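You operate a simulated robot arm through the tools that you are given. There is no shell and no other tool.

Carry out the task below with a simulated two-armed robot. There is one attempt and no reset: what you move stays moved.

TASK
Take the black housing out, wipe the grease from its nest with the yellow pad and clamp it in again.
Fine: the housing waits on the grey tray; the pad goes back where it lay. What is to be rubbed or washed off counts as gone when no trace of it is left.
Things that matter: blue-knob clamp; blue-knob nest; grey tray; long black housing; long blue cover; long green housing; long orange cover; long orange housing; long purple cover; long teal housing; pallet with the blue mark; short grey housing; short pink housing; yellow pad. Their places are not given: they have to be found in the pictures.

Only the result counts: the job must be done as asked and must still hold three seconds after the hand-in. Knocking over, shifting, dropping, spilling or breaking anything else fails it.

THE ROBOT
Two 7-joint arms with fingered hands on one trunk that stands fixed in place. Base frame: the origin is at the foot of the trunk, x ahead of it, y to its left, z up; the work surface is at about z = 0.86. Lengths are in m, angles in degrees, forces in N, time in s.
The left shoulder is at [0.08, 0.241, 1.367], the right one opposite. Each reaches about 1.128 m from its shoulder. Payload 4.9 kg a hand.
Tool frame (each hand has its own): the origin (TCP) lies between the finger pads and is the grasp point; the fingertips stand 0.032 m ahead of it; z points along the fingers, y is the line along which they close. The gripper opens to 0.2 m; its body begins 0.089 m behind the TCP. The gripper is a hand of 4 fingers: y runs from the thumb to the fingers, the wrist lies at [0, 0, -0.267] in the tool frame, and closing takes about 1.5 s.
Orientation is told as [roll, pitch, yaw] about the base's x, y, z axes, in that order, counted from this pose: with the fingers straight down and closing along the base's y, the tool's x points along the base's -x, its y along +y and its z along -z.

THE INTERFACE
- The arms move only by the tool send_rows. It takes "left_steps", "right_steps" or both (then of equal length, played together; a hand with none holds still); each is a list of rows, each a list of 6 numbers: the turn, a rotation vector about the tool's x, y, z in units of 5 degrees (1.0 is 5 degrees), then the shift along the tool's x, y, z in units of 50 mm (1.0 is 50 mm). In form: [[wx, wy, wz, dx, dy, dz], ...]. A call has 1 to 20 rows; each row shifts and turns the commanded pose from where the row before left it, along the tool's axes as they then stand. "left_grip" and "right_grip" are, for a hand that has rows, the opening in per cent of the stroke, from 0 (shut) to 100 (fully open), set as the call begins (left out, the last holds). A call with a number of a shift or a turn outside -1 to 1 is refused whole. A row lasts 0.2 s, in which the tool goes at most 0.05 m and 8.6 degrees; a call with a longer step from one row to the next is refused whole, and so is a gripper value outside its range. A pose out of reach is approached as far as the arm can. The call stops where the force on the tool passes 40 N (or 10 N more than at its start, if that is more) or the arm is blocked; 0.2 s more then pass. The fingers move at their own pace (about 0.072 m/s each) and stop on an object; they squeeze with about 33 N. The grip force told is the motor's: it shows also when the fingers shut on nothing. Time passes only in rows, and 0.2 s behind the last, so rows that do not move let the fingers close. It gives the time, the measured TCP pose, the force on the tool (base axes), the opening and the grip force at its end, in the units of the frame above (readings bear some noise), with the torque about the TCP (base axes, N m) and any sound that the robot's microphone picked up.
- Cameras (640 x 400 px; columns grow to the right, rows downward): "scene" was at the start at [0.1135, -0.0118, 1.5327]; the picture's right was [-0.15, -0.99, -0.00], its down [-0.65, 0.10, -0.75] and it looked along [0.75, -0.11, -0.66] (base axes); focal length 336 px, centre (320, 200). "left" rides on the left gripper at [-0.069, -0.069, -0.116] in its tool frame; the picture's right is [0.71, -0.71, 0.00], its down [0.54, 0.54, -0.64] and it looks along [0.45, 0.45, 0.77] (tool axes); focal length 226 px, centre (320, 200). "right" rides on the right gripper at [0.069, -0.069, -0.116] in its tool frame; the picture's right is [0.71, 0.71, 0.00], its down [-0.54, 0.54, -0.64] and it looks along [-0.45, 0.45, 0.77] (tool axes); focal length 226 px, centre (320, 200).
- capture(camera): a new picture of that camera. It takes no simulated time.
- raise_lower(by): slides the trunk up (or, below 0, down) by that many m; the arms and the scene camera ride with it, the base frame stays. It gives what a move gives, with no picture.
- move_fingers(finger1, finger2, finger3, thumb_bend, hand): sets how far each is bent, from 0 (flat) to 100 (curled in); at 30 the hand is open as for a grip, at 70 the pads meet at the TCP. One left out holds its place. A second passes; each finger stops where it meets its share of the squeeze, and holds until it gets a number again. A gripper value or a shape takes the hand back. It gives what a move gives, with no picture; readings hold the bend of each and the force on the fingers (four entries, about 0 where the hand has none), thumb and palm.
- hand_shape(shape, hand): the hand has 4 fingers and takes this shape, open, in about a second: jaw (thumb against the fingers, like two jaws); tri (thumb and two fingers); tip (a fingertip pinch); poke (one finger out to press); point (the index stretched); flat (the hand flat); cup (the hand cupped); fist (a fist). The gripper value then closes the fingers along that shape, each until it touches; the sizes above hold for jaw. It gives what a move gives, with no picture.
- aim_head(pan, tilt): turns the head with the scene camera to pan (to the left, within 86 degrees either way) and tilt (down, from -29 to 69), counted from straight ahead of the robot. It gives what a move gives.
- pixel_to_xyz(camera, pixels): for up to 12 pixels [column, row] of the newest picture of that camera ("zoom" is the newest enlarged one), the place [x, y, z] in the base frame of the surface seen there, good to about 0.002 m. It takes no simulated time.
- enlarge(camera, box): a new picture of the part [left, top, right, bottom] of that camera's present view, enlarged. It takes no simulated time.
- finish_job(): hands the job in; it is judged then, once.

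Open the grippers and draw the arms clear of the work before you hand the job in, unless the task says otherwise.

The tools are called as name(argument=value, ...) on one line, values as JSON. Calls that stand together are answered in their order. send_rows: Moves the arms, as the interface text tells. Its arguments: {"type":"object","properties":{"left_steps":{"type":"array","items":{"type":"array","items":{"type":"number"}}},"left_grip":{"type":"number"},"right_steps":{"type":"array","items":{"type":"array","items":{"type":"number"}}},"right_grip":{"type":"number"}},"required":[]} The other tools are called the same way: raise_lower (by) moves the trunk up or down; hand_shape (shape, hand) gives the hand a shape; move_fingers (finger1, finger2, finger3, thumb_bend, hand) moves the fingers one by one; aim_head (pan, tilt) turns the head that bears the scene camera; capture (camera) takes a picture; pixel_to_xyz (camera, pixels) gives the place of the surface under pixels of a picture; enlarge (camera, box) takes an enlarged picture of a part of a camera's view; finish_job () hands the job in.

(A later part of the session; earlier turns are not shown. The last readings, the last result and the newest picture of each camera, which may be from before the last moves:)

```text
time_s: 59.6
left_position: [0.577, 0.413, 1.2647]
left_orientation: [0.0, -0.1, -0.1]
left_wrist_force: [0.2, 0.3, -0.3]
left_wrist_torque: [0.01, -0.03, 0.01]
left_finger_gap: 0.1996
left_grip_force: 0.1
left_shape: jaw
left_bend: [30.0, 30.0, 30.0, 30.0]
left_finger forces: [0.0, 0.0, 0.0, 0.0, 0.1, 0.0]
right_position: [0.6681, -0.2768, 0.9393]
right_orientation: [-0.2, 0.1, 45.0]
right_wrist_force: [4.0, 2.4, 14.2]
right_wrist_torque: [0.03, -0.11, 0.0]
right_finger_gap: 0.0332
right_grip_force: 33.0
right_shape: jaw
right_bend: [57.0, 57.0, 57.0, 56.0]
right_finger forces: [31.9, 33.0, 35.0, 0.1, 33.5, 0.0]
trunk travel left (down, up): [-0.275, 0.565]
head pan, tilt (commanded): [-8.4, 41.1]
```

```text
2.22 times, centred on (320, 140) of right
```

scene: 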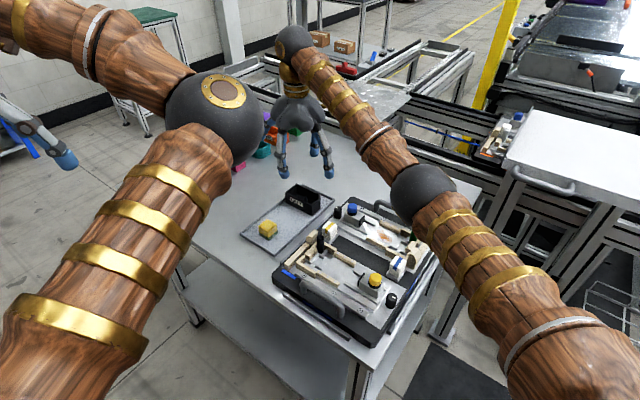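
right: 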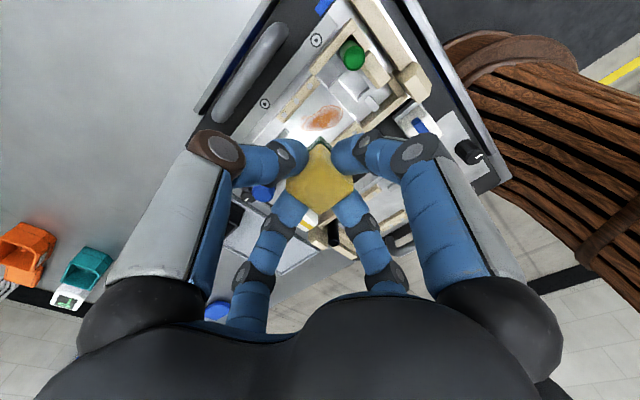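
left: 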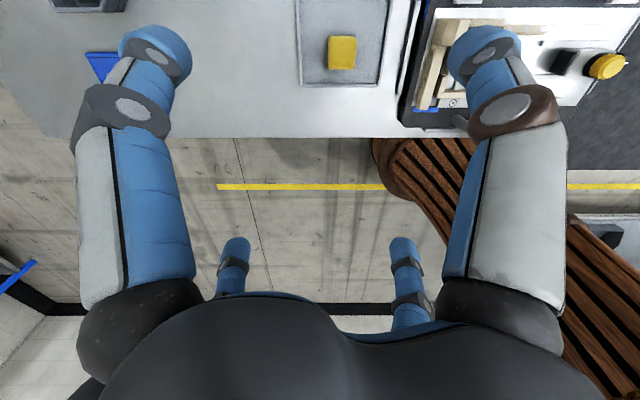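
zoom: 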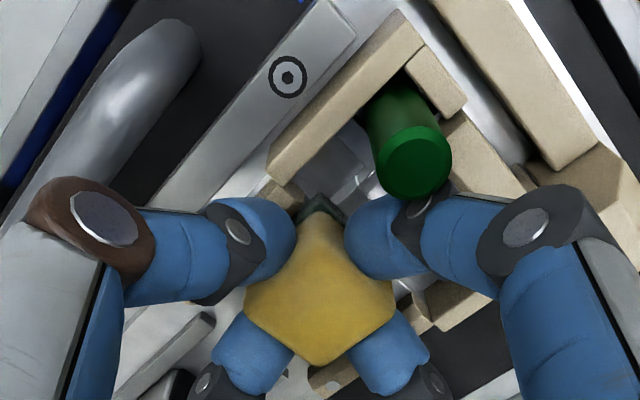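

The far line is done (v≈0.668). Now the near strip side, then a final pass through the middle.

send_rows(right_steps=[[0, 0, 0, 0, 0.09, 0], [0, 0, 0, 0, 0.11, 0], [0, 0, 0, -0.136, 0, 0], [0, 0, 0, -0.136, 0, 0], [0, 0, 0, -0.136, 0, 0], [0, 0, 0, -0.136, 0, 0], [0, 0, 0, -0.136, 0, 0], [0, 0, 0, 0, -0.05, 0], [0, 0, 0, 0.136, 0, 0], [0, 0, 0, 0.136, 0, 0], [0, 0, 0, 0.136, 0, 0], [0, 0, 0, 0.136, 0, 0], [0, 0, 0, 0.136, 0, 0], [0, 0, 0, 0, 0, 0]])

```text
time_s: 62.6
left_position: [0.5787, 0.4126, 1.2651]
left_orientation: [-0.1, 0.1, 0.0]
left_wrist_force: [-0.2, 0.7, -0.3]
left_wrist_torque: [-0.05, 0.03, -0.02]
left_finger_gap: 0.1999
left_grip_force: 0.1
left_shape: jaw
left_bend: [30.0, 30.0, 30.0, 30.0]
left_finger forces: [0.0, 0.0, 0.1, 0.1, 0.1, 0.0]
right_position: [0.6617, -0.269, 0.9384]
right_orientation: [-0.1, 0.0, 44.9]
right_wrist_force: [4.2, 3.7, 15.9]
right_wrist_torque: [0.11, -0.15, 0.04]
right_finger_gap: 0.0333
right_grip_force: 32.9
right_shape: jaw
right_bend: [57.0, 57.0, 57.0, 56.0]
right_finger forces: [31.6, 32.9, 35.5, 0.1, 34.2, 0.0]
trunk travel left (down, up): [-0.275, 0.565]
head pan, tilt (commanded): [-8.4, 41.1]
```

I lift the pad 100 mm to inspect the nest for remaining traces.

send_rows(right_steps=[[0, 0, 0, 0, 0, -0.4], [0, 0, 0, 0, 0, -0.8], [0, 0, 0, 0, 0, -0.8], [0, 0, 0, 0, 0, 0]])

enlarge(camera="scene", box=[360, 205, 430, 255])

enlarge(camera="right", box=[250, 50, 410, 150])

```text
time_s: 63.6
left_position: [0.5801, 0.4119, 1.2645]
left_orientation: [0.1, 0.1, -0.2]
left_wrist_force: [0.2, 0.6, 1.0]
left_wrist_torque: [0.02, 0.02, 0.02]
left_finger_gap: 0.1997
left_grip_force: 0.1
left_shape: jaw
left_bend: [30.0, 30.0, 30.0, 30.0]
left_finger forces: [0.0, 0.1, 0.0, 0.1, 0.0, 0.0]
right_position: [0.6629, -0.2706, 1.036]
right_orientation: [0.0, -0.1, 45.0]
right_wrist_force: [-0.5, -0.7, -0.4]
right_wrist_torque: [0.01, 0.01, -0.01]
right_finger_gap: 0.0332
right_grip_force: 32.8
right_shape: jaw
right_bend: [57.0, 57.0, 57.0, 56.0]
right_finger forces: [32.5, 31.7, 32.5, 0.0, 32.1, 0.1]
trunk travel left (down, up): [-0.275, 0.565]
head pan, tilt (commanded): [-8.4, 41.1]
```

```text
8.00 times, centred on (395, 230) of scene
```

zoom: 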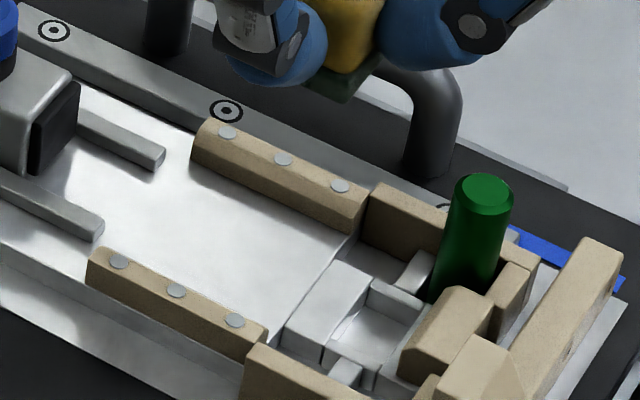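

```text
4.00 times, centred on (330, 100) of right
```

zoom: 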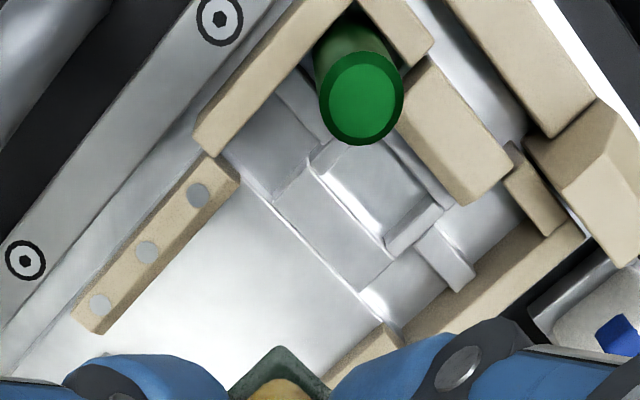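

No brown shows in either view. I zoom further into the floor to make sure no faint trace is left.

enlarge(camera="scene", box=[375, 222, 407, 246])

enlarge(camera="right", box=[275, 90, 345, 145])

```text
16.00 times, centred on (391, 234) of scene
```

zoom: 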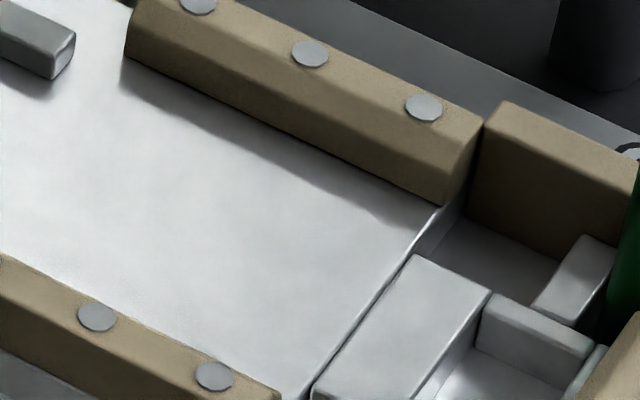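

```text
7.27 times, centred on (310, 118) of right
```

zoom: 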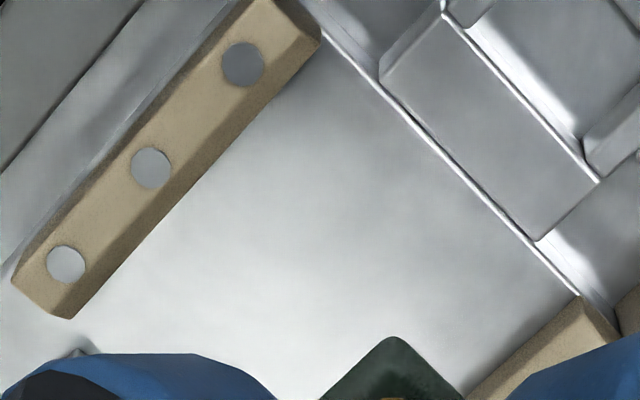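

The visible floor is clean, but the strip nearest the robot hides a sliver from the scene camera and my fingers hide it in the right view. I move up and along +u to see that edge with the right camera.

send_rows(right_steps=[[0, 0, 0, -0.5, 0, -0.5], [0, 0, 0, -0.5, 0, -0.5], [0, 0, 0, -0.3, 0.2, 0], [0, 0, 0, 0, 0, 0]])

enlarge(camera="right", box=[270, 20, 410, 130])

capture(camera="right")

```text
time_s: 64.6
left_position: [0.5797, 0.4105, 1.2638]
left_orientation: [0.0, 0.0, -0.1]
left_wrist_force: [0.3, 0.1, 0.0]
left_wrist_torque: [0.01, -0.02, -0.02]
left_finger_gap: 0.1998
left_grip_force: 0.0
left_shape: jaw
left_bend: [30.0, 30.0, 30.0, 30.0]
left_finger forces: [0.0, 0.0, 0.0, 0.0, 0.0, 0.0]
right_position: [0.7033, -0.2162, 1.0867]
right_orientation: [0.0, 0.0, 45.0]
right_wrist_force: [0.7, -0.1, -0.2]
right_wrist_torque: [-0.02, 0.02, -0.01]
right_finger_gap: 0.0331
right_grip_force: 33.1
right_shape: jaw
right_bend: [57.0, 57.0, 57.0, 56.0]
right_finger forces: [32.3, 31.6, 32.6, 0.0, 32.1, 0.1]
trunk travel left (down, up): [-0.275, 0.565]
head pan, tilt (commanded): [-8.4, 41.1]
```

```text
3.64 times, centred on (340, 75) of right
```

zoom: 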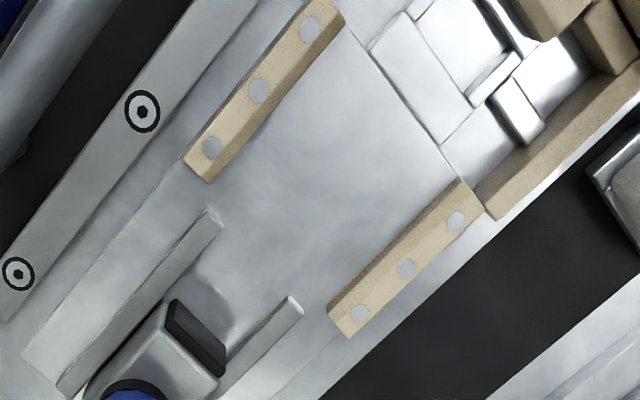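

```text
taken
```

right: 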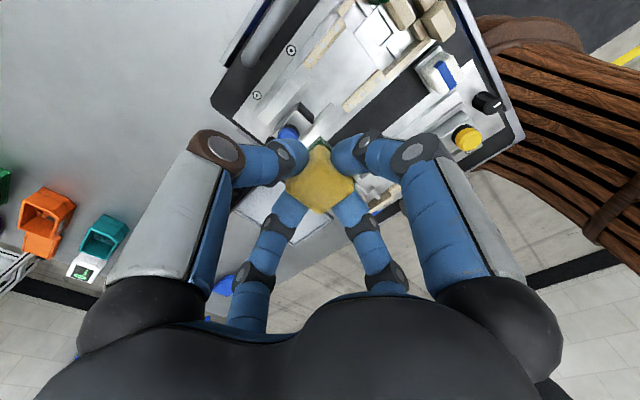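

enlarge(camera="right", box=[310, 40, 400, 110])

enlarge(camera="scene", box=[360, 205, 440, 260])

```text
5.71 times, centred on (355, 75) of right
```

zoom: 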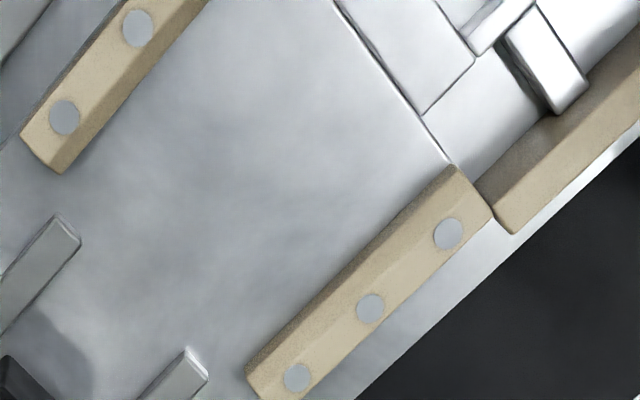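

```text
7.27 times, centred on (400, 232) of scene
```

zoom: 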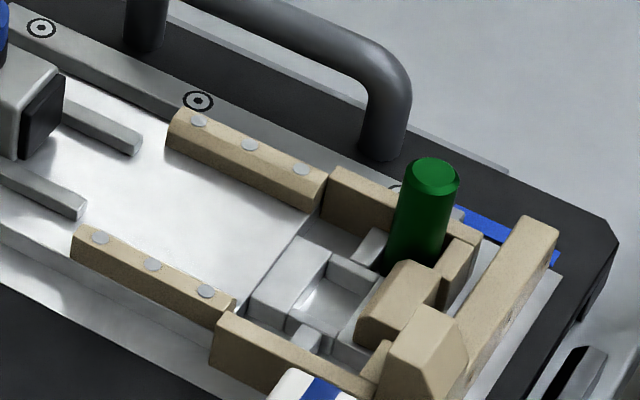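

The nest is clean from both angles. I carry the pad back to its spot over the tray at (0.7504,0.0311) and lower it to just above the tray.

send_rows(right_steps=[[0, 0, 0, -0.694, 0.472, 0], [0, 0, 0, -0.694, 0.472, 0], [0, 0, 0, -0.694, 0.472, 0], [0, 0, 0, -0.694, 0.472, 0], [0, 0, 0, -0.694, 0.472, 0], [0, 0, 0, -0.694, 0.472, 0], [0, 0, 0, 0, 0, 0.7], [0, 0, 0, 0, 0, 0.7], [0, 0, 0, 0, 0, 0.7], [0, 0, 0, 0, 0, 0.6], [0, 0, 0, 0, 0, 0.5], [0, 0, 0, 0, 0, 0]])

capture(camera="right")

enlarge(camera="scene", box=[230, 170, 330, 260])

```text
time_s: 67.2
left_position: [0.5797, 0.4099, 1.2652]
left_orientation: [0.1, 0.0, 0.0]
left_wrist_force: [-0.4, -0.6, 0.6]
left_wrist_torque: [-0.02, -0.01, -0.02]
left_finger_gap: 0.1999
left_grip_force: 0.1
left_shape: jaw
left_bend: [30.0, 30.0, 30.0, 30.0]
left_finger forces: [0.0, 0.0, 0.1, 0.1, 0.0, 0.0]
right_position: [0.7494, 0.0293, 0.9297]
right_orientation: [0.1, 0.0, 45.0]
right_wrist_force: [0.1, 0.0, -0.3]
right_wrist_torque: [0.0, -0.01, -0.01]
right_finger_gap: 0.0334
right_grip_force: 32.9
right_shape: jaw
right_bend: [57.0, 57.0, 57.0, 56.0]
right_finger forces: [32.1, 31.0, 32.4, 0.0, 31.7, 0.0]
trunk travel left (down, up): [-0.275, 0.565]
head pan, tilt (commanded): [-8.4, 41.1]
```

```text
taken
```

right: 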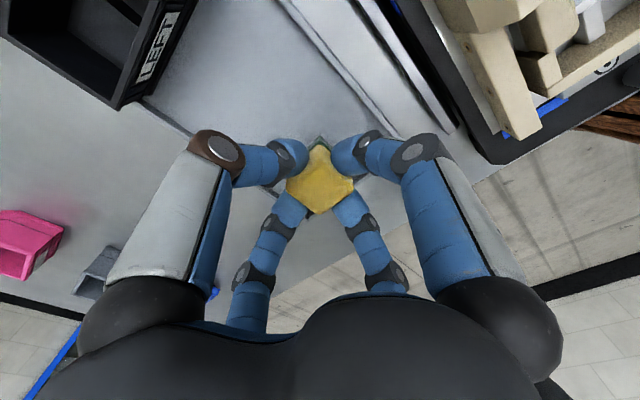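

```text
4.44 times, centred on (280, 215) of scene
```

zoom: 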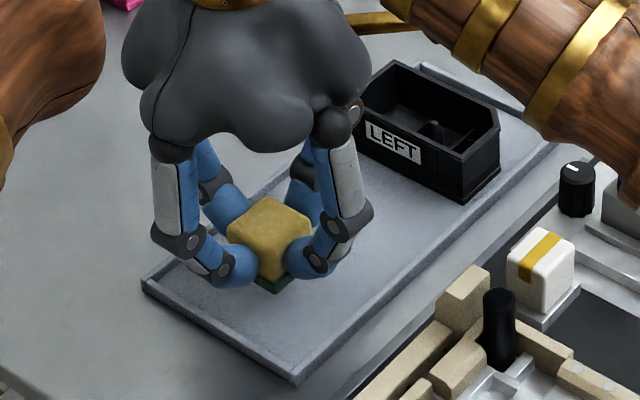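

Nearly on the mark; I correct 2 mm along u and lower the rest slowly until the pad touches the tray.

send_rows(right_steps=[[0, 0, 0, -0.04, 0.01, 0.2], [0, 0, 0, 0, 0, 0.1], [0, 0, 0, 0, 0, 0.05], [0, 0, 0, 0, 0, 0]])

```text
time_s: 68.2
left_position: [0.5794, 0.412, 1.2647]
left_orientation: [0.0, 0.1, 0.0]
left_wrist_force: [0.2, 0.0, 0.1]
left_wrist_torque: [-0.01, 0.0, -0.02]
left_finger_gap: 0.1997
left_grip_force: 0.0
left_shape: jaw
left_bend: [30.0, 30.0, 30.0, 30.0]
left_finger forces: [0.0, 0.0, 0.0, 0.1, 0.0, 0.0]
right_position: [0.7497, 0.0313, 0.9104]
right_orientation: [0.0, 0.0, 45.1]
right_wrist_force: [0.4, 0.5, -0.7]
right_wrist_torque: [0.0, 0.0, -0.01]
right_finger_gap: 0.0334
right_grip_force: 33.0
right_shape: jaw
right_bend: [57.0, 57.0, 57.0, 56.0]
right_finger forces: [31.9, 31.0, 32.4, 0.0, 31.7, 0.0]
trunk travel left (down, up): [-0.275, 0.565]
head pan, tilt (commanded): [-8.4, 41.1]
```

send_rows(right_steps=[[0, 0, 0, 0, 0, 0.04], [0, 0, 0, 0, 0, 0.02], [0, 0, 0, 0, 0, 0]])

```text
time_s: 69.0
left_position: [0.5776, 0.4113, 1.2651]
left_orientation: [0.1, 0.1, -0.1]
left_wrist_force: [-0.1, 0.0, 0.9]
left_wrist_torque: [0.0, 0.02, -0.02]
left_finger_gap: 0.1996
left_grip_force: 0.1
left_shape: jaw
left_bend: [30.0, 30.0, 30.0, 30.0]
left_finger forces: [0.0, 0.0, 0.0, 0.0, 0.1, 0.1]
right_position: [0.7493, 0.0323, 0.9094]
right_orientation: [0.0, -0.1, 45.0]
right_wrist_force: [-0.2, -1.7, 8.1]
right_wrist_torque: [-0.09, 0.0, -0.01]
right_finger_gap: 0.0333
right_grip_force: 33.0
right_shape: jaw
right_bend: [57.0, 57.0, 57.0, 56.0]
right_finger forces: [32.7, 31.5, 33.0, 0.0, 32.9, 0.0]
trunk travel left (down, up): [-0.275, 0.565]
head pan, tilt (commanded): [-8.4, 41.1]
```

The pad bears on the tray (8 N). I open the jaws to 50 % and then rise clear.

send_rows(right_steps=[[0, 0, 0, 0, 0, 0], [0, 0, 0, 0, 0, 0], [0, 0, 0, 0, 0, 0], [0, 0, 0, 0, 0, 0], [0, 0, 0, 0, 0, 0], [0, 0, 0, 0, 0, -0.3], [0, 0, 0, 0, 0, -0.6], [0, 0, 0, 0, 0, -0.8], [0, 0, 0, 0, 0, -0.9], [0, 0, 0, 0, 0, 0]], right_grip=50)

capture(camera="right")

enlarge(camera="scene", box=[230, 170, 350, 260])

```text
time_s: 71.2
left_position: [0.5791, 0.4102, 1.2641]
left_orientation: [0.0, 0.1, -0.1]
left_wrist_force: [-0.1, -0.8, -0.9]
left_wrist_torque: [0.0, 0.01, -0.02]
left_finger_gap: 0.1999
left_grip_force: 0.1
left_shape: jaw
left_bend: [30.0, 30.0, 30.0, 30.0]
left_finger forces: [0.0, 0.1, 0.1, 0.1, 0.0, 0.0]
right_position: [0.7496, 0.0343, 1.0352]
right_orientation: [0.1, 0.1, 45.0]
right_wrist_force: [-0.1, 0.2, 0.5]
right_wrist_torque: [-0.03, 0.0, 0.0]
right_finger_gap: 0.0997
right_grip_force: 0.0
right_shape: jaw
right_bend: [38.0, 38.0, 38.0, 36.0]
right_finger forces: [0.1, 0.0, 0.1, 0.0, 0.0, 0.0]
trunk travel left (down, up): [-0.275, 0.565]
head pan, tilt (commanded): [-8.4, 41.1]
```

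```text
taken
```

right: 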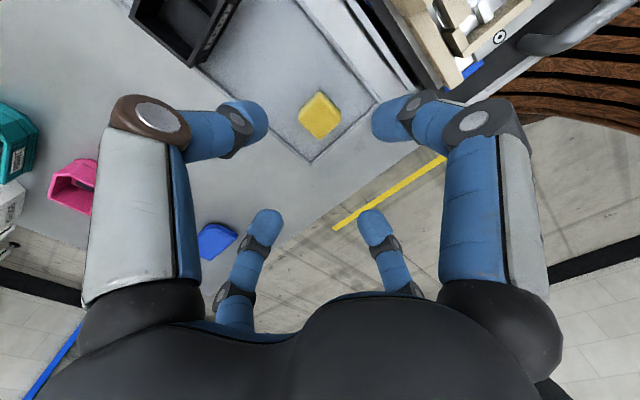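

```text
4.44 times, centred on (290, 215) of scene
```

zoom: 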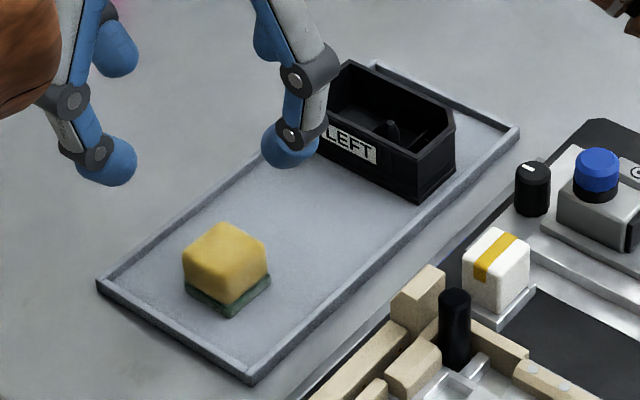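

pixel_to_xyz(camera="zoom", pixels=[[230, 312], [268, 278], [222, 224], [185, 258], [228, 298], [265, 262], [226, 262], [187, 285]])

enlarge(camera="right", box=[260, 70, 380, 160])

```text
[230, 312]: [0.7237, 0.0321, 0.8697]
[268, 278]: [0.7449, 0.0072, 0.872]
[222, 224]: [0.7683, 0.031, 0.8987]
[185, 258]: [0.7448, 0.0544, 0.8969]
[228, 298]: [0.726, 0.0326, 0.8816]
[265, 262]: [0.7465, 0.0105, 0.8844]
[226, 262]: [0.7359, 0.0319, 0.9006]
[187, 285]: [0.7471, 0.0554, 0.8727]
```

```text
4.44 times, centred on (320, 115) of right
```

zoom: 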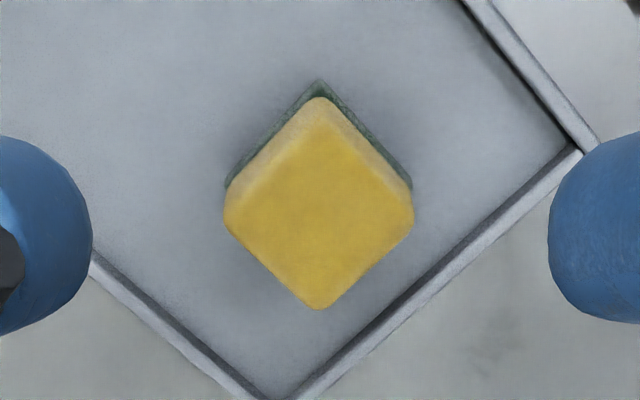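

The pad lies within about 4 mm of where it was. Now I move above the housing on the tray, opening the jaws to 70 % for a four-sided grip.

send_rows(right_steps=[[0, 0, 0, 0, -0.77, 0], [0, 0, 0, 0, -0.77, 0], [0, 0, 0, 0, -0.77, 0], [0, 0, 0, 0, -0.77, 0], [0, 0, 0, 0, 0, 0]], right_grip=70)

capture(camera="right")

enlarge(camera="right", box=[240, 50, 400, 170])

```text
time_s: 72.4
left_position: [0.5784, 0.4127, 1.2647]
left_orientation: [0.0, 0.0, 0.0]
left_wrist_force: [0.2, 0.3, -1.0]
left_wrist_torque: [0.0, -0.02, 0.0]
left_finger_gap: 0.2
left_grip_force: 0.1
left_shape: jaw
left_bend: [30.0, 30.0, 30.0, 30.0]
left_finger forces: [0.1, 0.0, 0.0, 0.0, 0.1, 0.1]
right_position: [0.8583, -0.0764, 1.0371]
right_orientation: [0.0, -0.1, 45.0]
right_wrist_force: [-0.5, -1.1, 0.3]
right_wrist_torque: [-0.03, -0.02, 0.0]
right_finger_gap: 0.1397
right_grip_force: 0.1
right_shape: jaw
right_bend: [31.0, 31.0, 31.0, 28.0]
right_finger forces: [0.1, 0.0, 0.1, 0.0, 0.0, 0.0]
trunk travel left (down, up): [-0.275, 0.565]
head pan, tilt (commanded): [-8.4, 41.1]
```

```text
taken
```

right: 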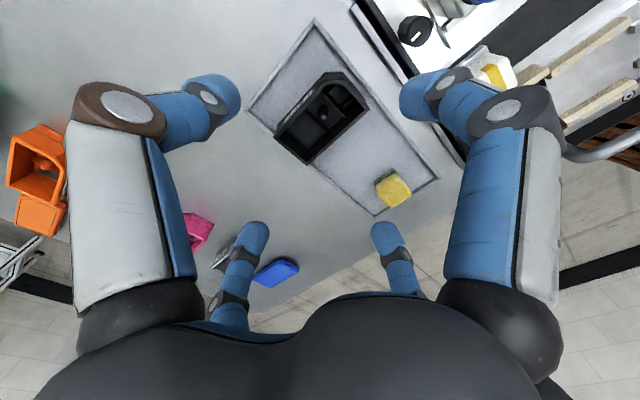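

```text
3.33 times, centred on (320, 110) of right
```

zoom: 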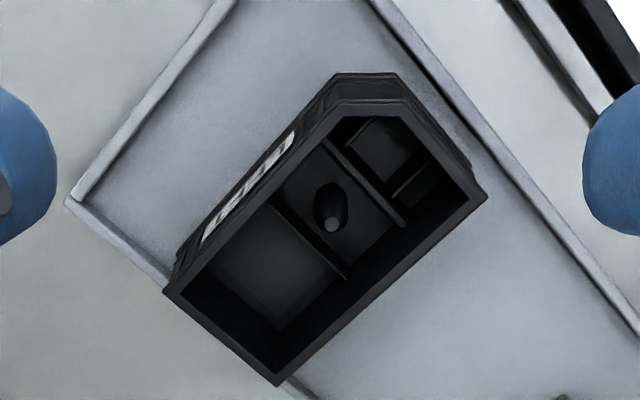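

pixel_to_xyz(camera="zoom", pixels=[[168, 288], [277, 379], [482, 196], [402, 107], [333, 112], [220, 335], [375, 295], [332, 224], [170, 270], [300, 370]])

enlarge(camera="scene", box=[270, 170, 350, 230])

```text
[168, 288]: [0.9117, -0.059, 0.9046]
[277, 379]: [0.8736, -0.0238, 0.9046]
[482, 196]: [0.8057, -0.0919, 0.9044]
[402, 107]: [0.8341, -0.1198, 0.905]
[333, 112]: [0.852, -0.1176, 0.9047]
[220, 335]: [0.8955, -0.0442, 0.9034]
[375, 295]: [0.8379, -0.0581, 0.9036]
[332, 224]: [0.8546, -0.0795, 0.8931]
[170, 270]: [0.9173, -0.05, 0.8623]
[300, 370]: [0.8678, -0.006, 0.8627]
```

```text
6.67 times, centred on (310, 200) of scene
```

zoom: 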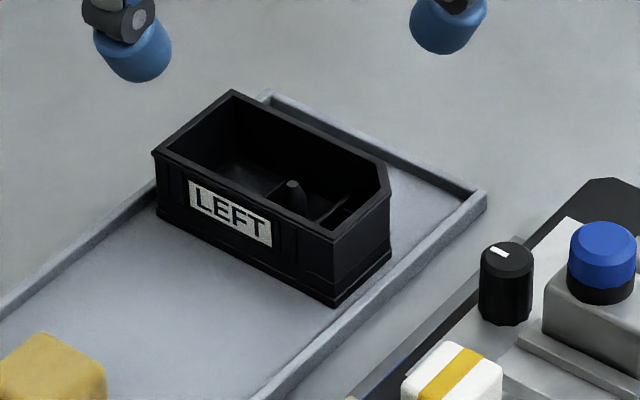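

The housing centre (0.8587,-0.0755) matches the TCP within 1 mm and its axis is at 45°. I set the opening to 62 % and descend to z≈0.918.

send_rows(right_steps=[[0, 0, 0, 0, 0, 0], [0, 0, 0, 0, 0, 0.4], [0, 0, 0, 0, 0, 0.5], [0, 0, 0, 0, 0, 0.5], [0, 0, 0, 0, 0, 0.5], [0, 0, 0, 0, 0, 0.47], [0, 0, 0, 0, 0, 0]], right_grip=62)

capture(camera="right")

enlarge(camera="scene", box=[265, 150, 355, 230])

```text
time_s: 74.0
left_position: [0.5784, 0.4115, 1.2651]
left_orientation: [0.0, -0.1, 0.0]
left_wrist_force: [0.4, 0.4, -0.1]
left_wrist_torque: [-0.01, 0.0, 0.01]
left_finger_gap: 0.1999
left_grip_force: 0.1
left_shape: jaw
left_bend: [30.0, 30.0, 30.0, 30.0]
left_finger forces: [0.1, 0.1, 0.0, 0.0, 0.1, 0.0]
right_position: [0.8594, -0.0773, 0.9176]
right_orientation: [0.0, 0.0, 45.0]
right_wrist_force: [0.0, -0.3, 0.5]
right_wrist_torque: [-0.01, -0.01, 0.01]
right_finger_gap: 0.1245
right_grip_force: 0.0
right_shape: jaw
right_bend: [33.0, 33.0, 33.0, 31.0]
right_finger forces: [0.0, 0.0, 0.0, 0.0, 0.0, 0.0]
trunk travel left (down, up): [-0.275, 0.565]
head pan, tilt (commanded): [-8.4, 41.1]
```

```text
taken
```

right: 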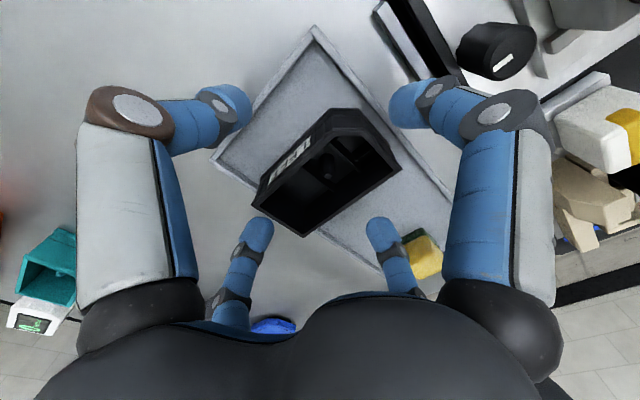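

```text
5.00 times, centred on (310, 190) of scene
```

zoom: 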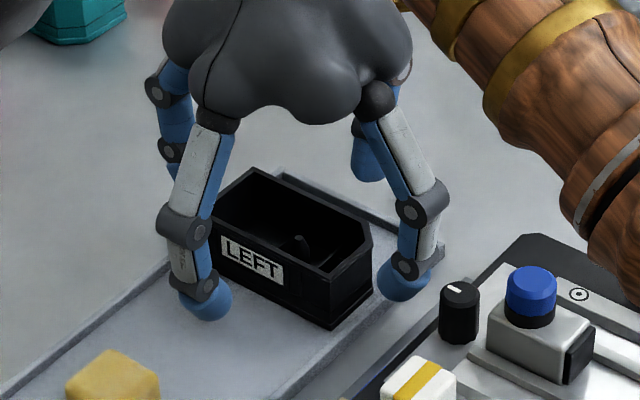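

The four fingers surround the housing evenly, clear of the dial and rim. I close the jaws.

send_rows(right_steps=[[0, 0, 0, 0, 0, 0], [0, 0, 0, 0, 0, 0], [0, 0, 0, 0, 0, 0], [0, 0, 0, 0, 0, 0], [0, 0, 0, 0, 0, 0], [0, 0, 0, 0, 0, 0], [0, 0, 0, 0, 0, 0], [0, 0, 0, 0, 0, 0]], right_grip=0)

capture(camera="right")

enlarge(camera="scene", box=[265, 150, 355, 230])

```text
time_s: 75.8
left_position: [0.5793, 0.4109, 1.2657]
left_orientation: [0.0, 0.1, -0.1]
left_wrist_force: [-0.7, 0.6, 0.4]
left_wrist_torque: [-0.01, 0.0, -0.03]
left_finger_gap: 0.1997
left_grip_force: 0.1
left_shape: jaw
left_bend: [30.0, 30.0, 30.0, 30.0]
left_finger forces: [0.0, 0.1, 0.0, 0.0, 0.0, 0.0]
right_position: [0.8604, -0.0778, 0.9188]
right_orientation: [0.0, 0.0, 45.0]
right_wrist_force: [0.1, -0.1, 1.1]
right_wrist_torque: [0.0, -0.01, 0.01]
right_finger_gap: 0.0616
right_grip_force: 33.2
right_shape: jaw
right_bend: [40.0, 50.0, 39.0, 52.0]
right_finger forces: [29.4, 29.9, 29.5, 0.0, 30.1, 0.1]
trunk travel left (down, up): [-0.275, 0.565]
head pan, tilt (commanded): [-8.4, 41.1]
```

```text
taken
```

right: 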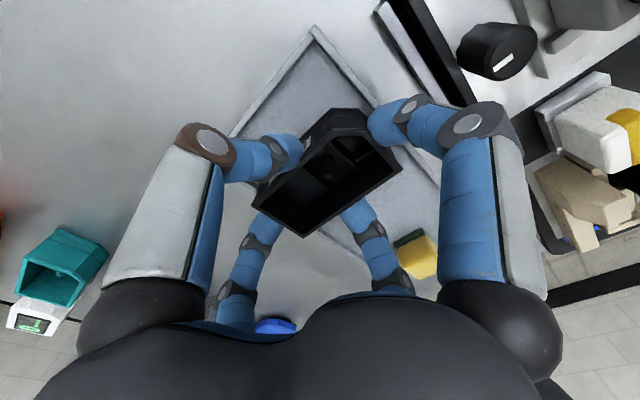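

```text
5.00 times, centred on (310, 190) of scene
```

zoom: 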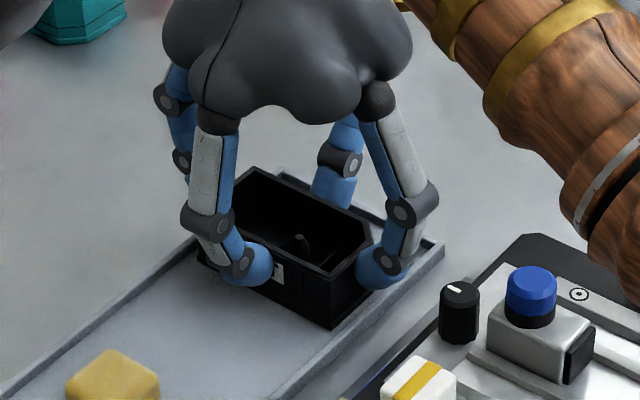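

The housing is held on all four sides at about 29 N each. I lift it straight up to z≈1.04 and carry it back along −u over the nest.

send_rows(right_steps=[[0, 0, 0, 0, 0, -0.3], [0, 0, 0, 0, 0, -0.6], [0, 0, 0, 0, 0, -0.8], [0, 0, 0, 0, 0, -0.7], [0, 0, 0, 0.698, 0.006, 0], [0, 0, 0, 0.698, 0.006, 0], [0, 0, 0, 0.698, 0.006, 0], [0, 0, 0, 0.698, 0.006, 0], [0, 0, 0, 0.698, 0.006, 0], [0, 0, 0, 0.698, 0.006, 0], [0, 0, 0, 0.698, 0.006, 0], [0, 0, 0, 0.698, 0.006, 0], [0, 0, 0, 0, 0, 0]])

capture(camera="right")

enlarge(camera="scene", box=[340, 150, 450, 260])

```text
time_s: 78.6
left_position: [0.5791, 0.4126, 1.2644]
left_orientation: [0.1, 0.1, -0.1]
left_wrist_force: [0.8, 0.0, 0.4]
left_wrist_torque: [-0.01, 0.03, -0.01]
left_finger_gap: 0.2
left_grip_force: 0.0
left_shape: jaw
left_bend: [30.0, 30.0, 30.0, 30.0]
left_finger forces: [0.0, 0.0, 0.0, 0.1, 0.0, 0.0]
right_position: [0.6591, -0.2729, 1.0392]
right_orientation: [0.0, 0.1, 45.0]
right_wrist_force: [-0.2, 0.6, -1.8]
right_wrist_torque: [-0.05, 0.01, 0.04]
right_finger_gap: 0.0616
right_grip_force: 32.6
right_shape: jaw
right_bend: [40.0, 50.0, 39.0, 52.0]
right_finger forces: [29.3, 29.8, 29.6, 0.0, 30.0, 0.0]
trunk travel left (down, up): [-0.275, 0.565]
head pan, tilt (commanded): [-8.4, 41.1]
```

```text
taken
```

right: 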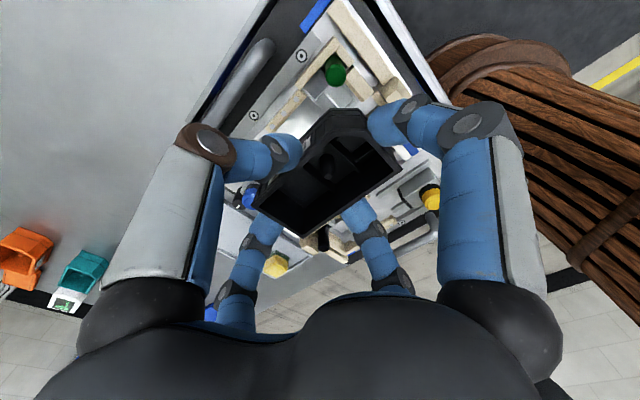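

```text
3.64 times, centred on (395, 205) of scene
```

zoom: 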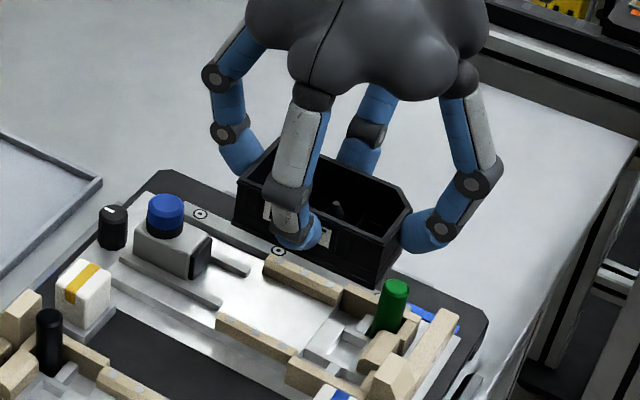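

The housing hangs level over the nest. I measure its rim corners and bottom edge in the scene view to compare with the original seat.

enlarge(camera="scene", box=[395, 185, 460, 235])

pixel_to_xyz(camera="zoom", pixels=[[58, 130], [230, 210], [255, 175], [245, 155], [225, 250], [60, 165]])

```text
8.00 times, centred on (428, 210) of scene
```

zoom: 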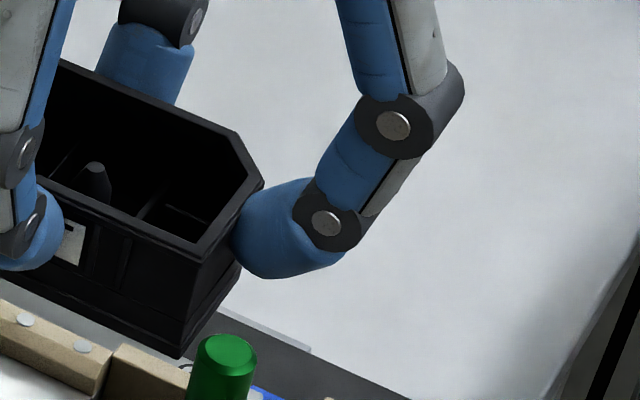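

```text
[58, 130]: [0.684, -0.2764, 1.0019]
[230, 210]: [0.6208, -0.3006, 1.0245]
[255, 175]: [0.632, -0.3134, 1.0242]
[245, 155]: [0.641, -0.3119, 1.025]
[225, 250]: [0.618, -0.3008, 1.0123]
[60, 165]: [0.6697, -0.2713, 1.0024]
```

enlarge(camera="scene", box=[385, 180, 455, 235])

pixel_to_xyz(camera="zoom", pixels=[[90, 168], [207, 68], [327, 265], [389, 192], [367, 152], [314, 357], [78, 262], [130, 190], [320, 300]])

```text
7.27 times, centred on (420, 208) of scene
```

zoom: 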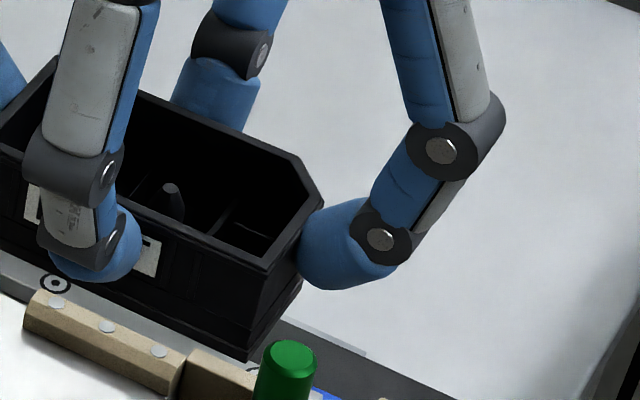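

```text
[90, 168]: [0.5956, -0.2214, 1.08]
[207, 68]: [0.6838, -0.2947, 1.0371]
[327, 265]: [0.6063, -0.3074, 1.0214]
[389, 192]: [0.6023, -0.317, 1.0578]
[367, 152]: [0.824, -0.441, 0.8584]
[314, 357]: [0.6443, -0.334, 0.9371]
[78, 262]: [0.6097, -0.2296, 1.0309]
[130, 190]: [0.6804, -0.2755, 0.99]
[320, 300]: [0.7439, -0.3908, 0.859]
```

pixel_to_xyz(camera="zoom", pixels=[[263, 266], [319, 200], [298, 163], [58, 62], [250, 350], [297, 287], [20, 118], [15, 130]])

enlarge(camera="scene", box=[375, 180, 445, 235])

pixel_to_xyz(camera="zoom", pixels=[[66, 137], [128, 62], [336, 266], [392, 200], [372, 163], [325, 350], [64, 135], [70, 200]])

```text
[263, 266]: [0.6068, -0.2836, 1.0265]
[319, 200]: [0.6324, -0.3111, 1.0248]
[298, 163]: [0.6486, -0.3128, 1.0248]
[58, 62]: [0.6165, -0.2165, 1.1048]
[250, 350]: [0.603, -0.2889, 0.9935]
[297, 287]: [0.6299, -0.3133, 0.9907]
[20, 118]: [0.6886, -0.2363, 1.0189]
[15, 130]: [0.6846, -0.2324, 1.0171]
```

```text
7.27 times, centred on (410, 208) of scene
```

zoom: 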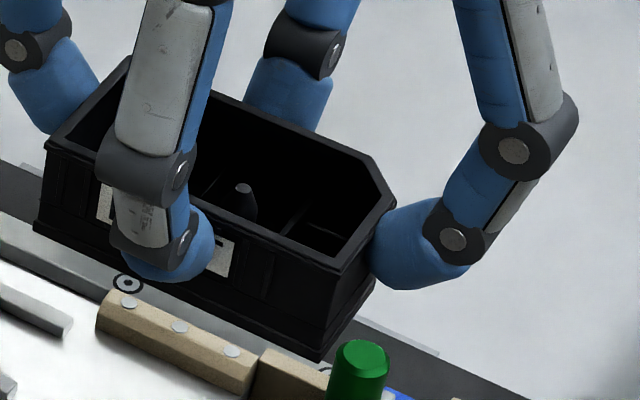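

```text
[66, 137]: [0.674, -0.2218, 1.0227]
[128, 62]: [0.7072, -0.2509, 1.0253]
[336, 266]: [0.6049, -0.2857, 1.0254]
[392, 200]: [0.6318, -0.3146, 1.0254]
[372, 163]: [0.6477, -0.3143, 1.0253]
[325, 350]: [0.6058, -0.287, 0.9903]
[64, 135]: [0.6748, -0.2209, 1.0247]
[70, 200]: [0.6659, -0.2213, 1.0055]
```

Scene-based centre is (0.6566,-0.2678) against the original (0.658,-0.2693), so about 2 mm short toward +v. I double-check with the right camera.

enlarge(camera="right", box=[240, 90, 420, 250])

```text
2.50 times, centred on (330, 170) of right
```

zoom: 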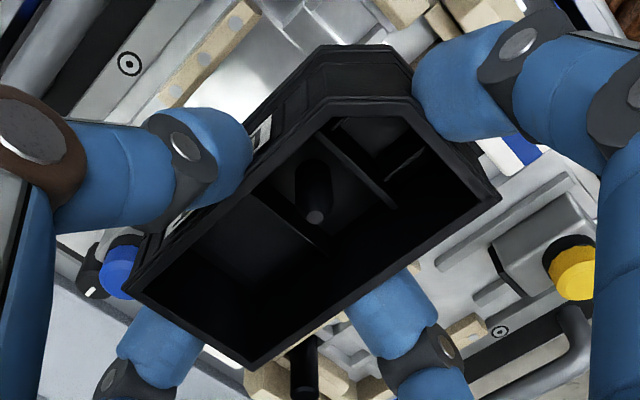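

pixel_to_xyz(camera="zoom", pixels=[[130, 292], [250, 366], [495, 198], [414, 103], [318, 105], [185, 328], [370, 285]])

```text
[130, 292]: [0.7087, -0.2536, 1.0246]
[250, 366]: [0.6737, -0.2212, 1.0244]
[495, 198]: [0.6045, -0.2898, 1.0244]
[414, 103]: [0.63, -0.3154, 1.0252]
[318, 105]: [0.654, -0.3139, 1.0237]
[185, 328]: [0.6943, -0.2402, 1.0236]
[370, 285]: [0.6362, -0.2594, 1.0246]
```

Both cameras say the seat lies about 2.5 mm further in +v and 1 mm in +u. I apply that and descend 38 mm, to just above the green post's top.

send_rows(right_steps=[[0, 0, 0, -0.02, -0.05, 0], [0, 0, 0, 0, 0, 0.4], [0, 0, 0, 0, 0, 0.36], [0, 0, 0, 0, 0, 0]])

enlarge(camera="scene", box=[365, 190, 445, 255])

enlarge(camera="right", box=[240, 60, 420, 220])

```text
time_s: 79.6
left_position: [0.579, 0.4123, 1.2649]
left_orientation: [0.1, 0.0, 0.0]
left_wrist_force: [-0.1, -0.3, -0.3]
left_wrist_torque: [0.01, 0.04, -0.01]
left_finger_gap: 0.2001
left_grip_force: 0.0
left_shape: jaw
left_bend: [30.0, 30.0, 30.0, 30.0]
left_finger forces: [0.0, 0.0, 0.0, 0.0, 0.0, 0.0]
right_position: [0.6611, -0.2722, 1.0023]
right_orientation: [0.0, 0.0, 45.0]
right_wrist_force: [-0.5, 0.2, -0.6]
right_wrist_torque: [-0.03, -0.03, -0.02]
right_finger_gap: 0.0616
right_grip_force: 32.7
right_shape: jaw
right_bend: [40.0, 50.0, 39.0, 52.0]
right_finger forces: [29.3, 29.8, 29.5, 0.0, 30.0, 0.0]
trunk travel left (down, up): [-0.275, 0.565]
head pan, tilt (commanded): [-8.4, 41.1]
```

```text
6.15 times, centred on (405, 222) of scene
```

zoom: 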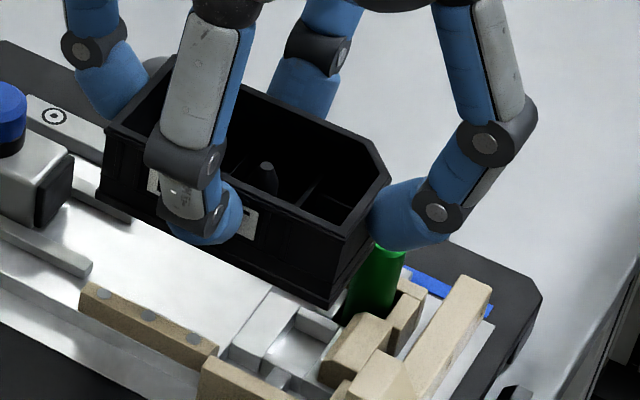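

```text
2.50 times, centred on (330, 140) of right
```

zoom: 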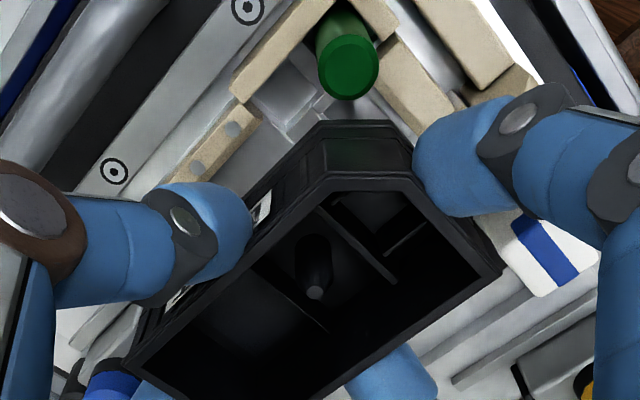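

Aligned so far, with the chamfer facing the green post. I descend 35 mm more to just above the strips.

send_rows(right_steps=[[0, 0, 0, 0, 0, 0.14], [0, 0, 0, 0, 0, 0.14], [0, 0, 0, 0, 0, 0.14], [0, 0, 0, 0, 0, 0.14], [0, 0, 0, 0, 0, 0.12], [0, 0, 0, 0, 0, 0]])

enlarge(camera="scene", box=[365, 190, 445, 255])

enlarge(camera="right", box=[240, 60, 420, 220])

```text
time_s: 81.0
left_position: [0.5785, 0.41, 1.264]
left_orientation: [0.0, 0.1, 0.0]
left_wrist_force: [1.5, -0.4, 0.0]
left_wrist_torque: [0.0, -0.03, 0.01]
left_finger_gap: 0.1998
left_grip_force: 0.0
left_shape: jaw
left_bend: [30.0, 30.0, 30.0, 30.0]
left_finger forces: [0.1, 0.0, 0.1, 0.0, 0.1, 0.0]
right_position: [0.6629, -0.2734, 0.9664]
right_orientation: [0.0, 0.1, 45.0]
right_wrist_force: [-0.6, -0.3, -0.6]
right_wrist_torque: [-0.02, -0.02, -0.03]
right_finger_gap: 0.0617
right_grip_force: 32.9
right_shape: jaw
right_bend: [40.0, 50.0, 39.0, 52.0]
right_finger forces: [29.2, 29.9, 29.5, 0.0, 29.9, 0.0]
trunk travel left (down, up): [-0.275, 0.565]
head pan, tilt (commanded): [-8.4, 41.1]
```

```text
6.15 times, centred on (405, 222) of scene
```

zoom: 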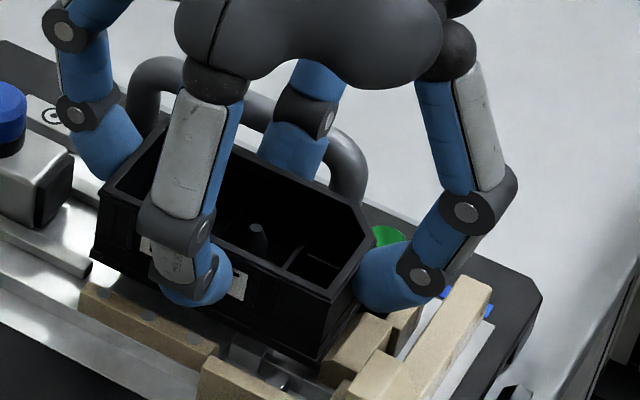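

```text
2.50 times, centred on (330, 140) of right
```

zoom: 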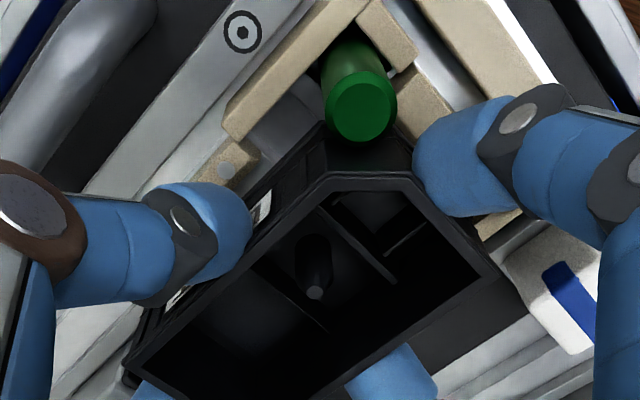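

I measure the rim corners here against the original seated corners (left (0.6765,-0.2205), front-right (0.6079,-0.288), back-left (0.7081,-0.2506)).

pixel_to_xyz(camera="zoom", pixels=[[106, 188], [165, 118], [331, 296], [371, 238], [360, 205], [115, 190], [322, 292], [110, 183]])

enlarge(camera="scene", box=[375, 205, 430, 252])

```text
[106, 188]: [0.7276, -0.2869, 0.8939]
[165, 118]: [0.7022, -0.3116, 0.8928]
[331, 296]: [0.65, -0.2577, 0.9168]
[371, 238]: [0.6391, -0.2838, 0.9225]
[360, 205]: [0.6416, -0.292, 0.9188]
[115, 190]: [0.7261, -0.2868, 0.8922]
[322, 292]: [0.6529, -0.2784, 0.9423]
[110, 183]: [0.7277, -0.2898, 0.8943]
```

```text
8.51 times, centred on (402, 228) of scene
```

zoom: 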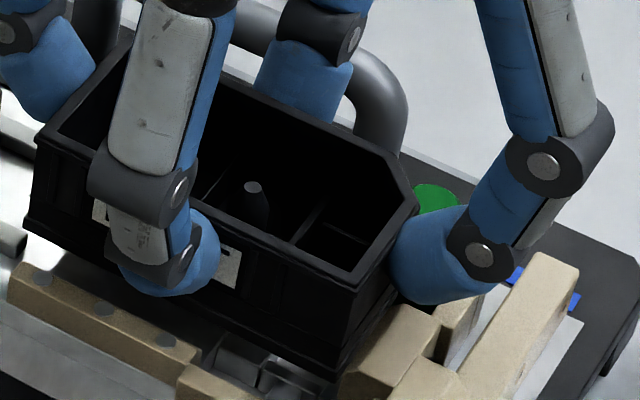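

pixel_to_xyz(camera="zoom", pixels=[[40, 137], [128, 42], [359, 281], [414, 208], [400, 166], [50, 140], [345, 370], [28, 225], [250, 240]])

```text
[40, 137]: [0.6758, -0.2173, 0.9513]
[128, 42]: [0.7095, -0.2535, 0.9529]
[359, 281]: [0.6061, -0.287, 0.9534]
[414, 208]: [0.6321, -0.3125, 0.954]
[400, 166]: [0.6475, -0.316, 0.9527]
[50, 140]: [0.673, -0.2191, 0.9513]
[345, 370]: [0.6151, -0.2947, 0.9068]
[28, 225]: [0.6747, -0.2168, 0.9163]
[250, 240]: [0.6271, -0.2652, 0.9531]
```

The hanging housing is within 1 mm of the original seat in both directions, 18 mm above it. I bias 1 mm away from the end stop and lower 12 mm in 2 mm rows.

send_rows(right_steps=[[0, 0, 0, -0.02, 0, 0.04], [0, 0, 0, 0, 0, 0.04], [0, 0, 0, 0, 0, 0.04], [0, 0, 0, 0, 0, 0.04], [0, 0, 0, 0, 0, 0.04], [0, 0, 0, 0, 0, 0.04], [0, 0, 0, 0, 0, 0]])

enlarge(camera="scene", box=[375, 205, 430, 252])

```text
time_s: 82.6
left_position: [0.5801, 0.4113, 1.2637]
left_orientation: [0.1, 0.1, 0.1]
left_wrist_force: [0.1, -1.0, 0.7]
left_wrist_torque: [0.0, -0.01, -0.01]
left_finger_gap: 0.1997
left_grip_force: 0.0
left_shape: jaw
left_bend: [30.0, 30.0, 30.0, 30.0]
left_finger forces: [0.0, 0.0, 0.0, 0.1, 0.0, 0.0]
right_position: [0.6625, -0.2739, 0.9533]
right_orientation: [0.0, 0.1, 45.0]
right_wrist_force: [1.1, 0.5, -1.8]
right_wrist_torque: [0.01, -0.07, 0.03]
right_finger_gap: 0.0616
right_grip_force: 32.8
right_shape: jaw
right_bend: [40.0, 50.0, 39.0, 52.0]
right_finger forces: [29.7, 30.0, 30.2, 0.1, 30.1, 0.1]
trunk travel left (down, up): [-0.275, 0.565]
head pan, tilt (commanded): [-8.4, 41.1]
```

```text
8.51 times, centred on (402, 228) of scene
```

zoom: 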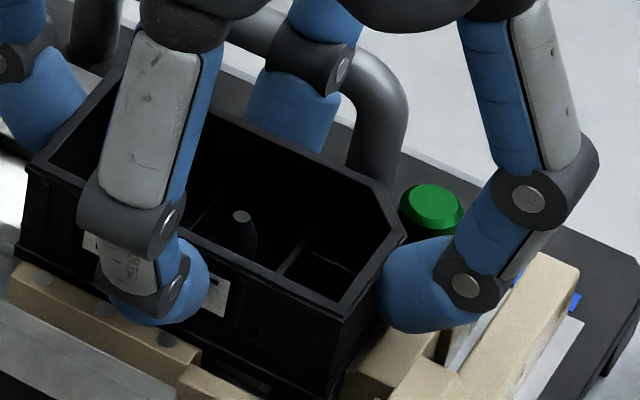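

It entered between the strips without contact. I lower the last ~6 mm in 1.5 mm rows, watching force.

send_rows(right_steps=[[0, 0, 0, 0, 0, 0.03], [0, 0, 0, 0, 0, 0.03], [0, 0, 0, 0, 0, 0.03], [0, 0, 0, 0, 0, 0]])

```text
time_s: 83.6
left_position: [0.5798, 0.4121, 1.2642]
left_orientation: [0.0, 0.1, 0.0]
left_wrist_force: [-0.1, 0.0, 0.1]
left_wrist_torque: [0.0, 0.0, 0.0]
left_finger_gap: 0.1999
left_grip_force: 0.1
left_shape: jaw
left_bend: [30.0, 30.0, 30.0, 30.0]
left_finger forces: [0.0, 0.1, 0.1, 0.1, 0.0, 0.1]
right_position: [0.6621, -0.2728, 0.9505]
right_orientation: [0.0, -0.1, 45.0]
right_wrist_force: [1.7, 2.1, -0.8]
right_wrist_torque: [0.02, -0.06, 0.02]
right_finger_gap: 0.0614
right_grip_force: 33.0
right_shape: jaw
right_bend: [40.0, 50.0, 39.0, 52.0]
right_finger forces: [29.2, 30.1, 30.5, 0.0, 30.1, 0.1]
trunk travel left (down, up): [-0.275, 0.565]
head pan, tilt (commanded): [-8.4, 41.1]
```

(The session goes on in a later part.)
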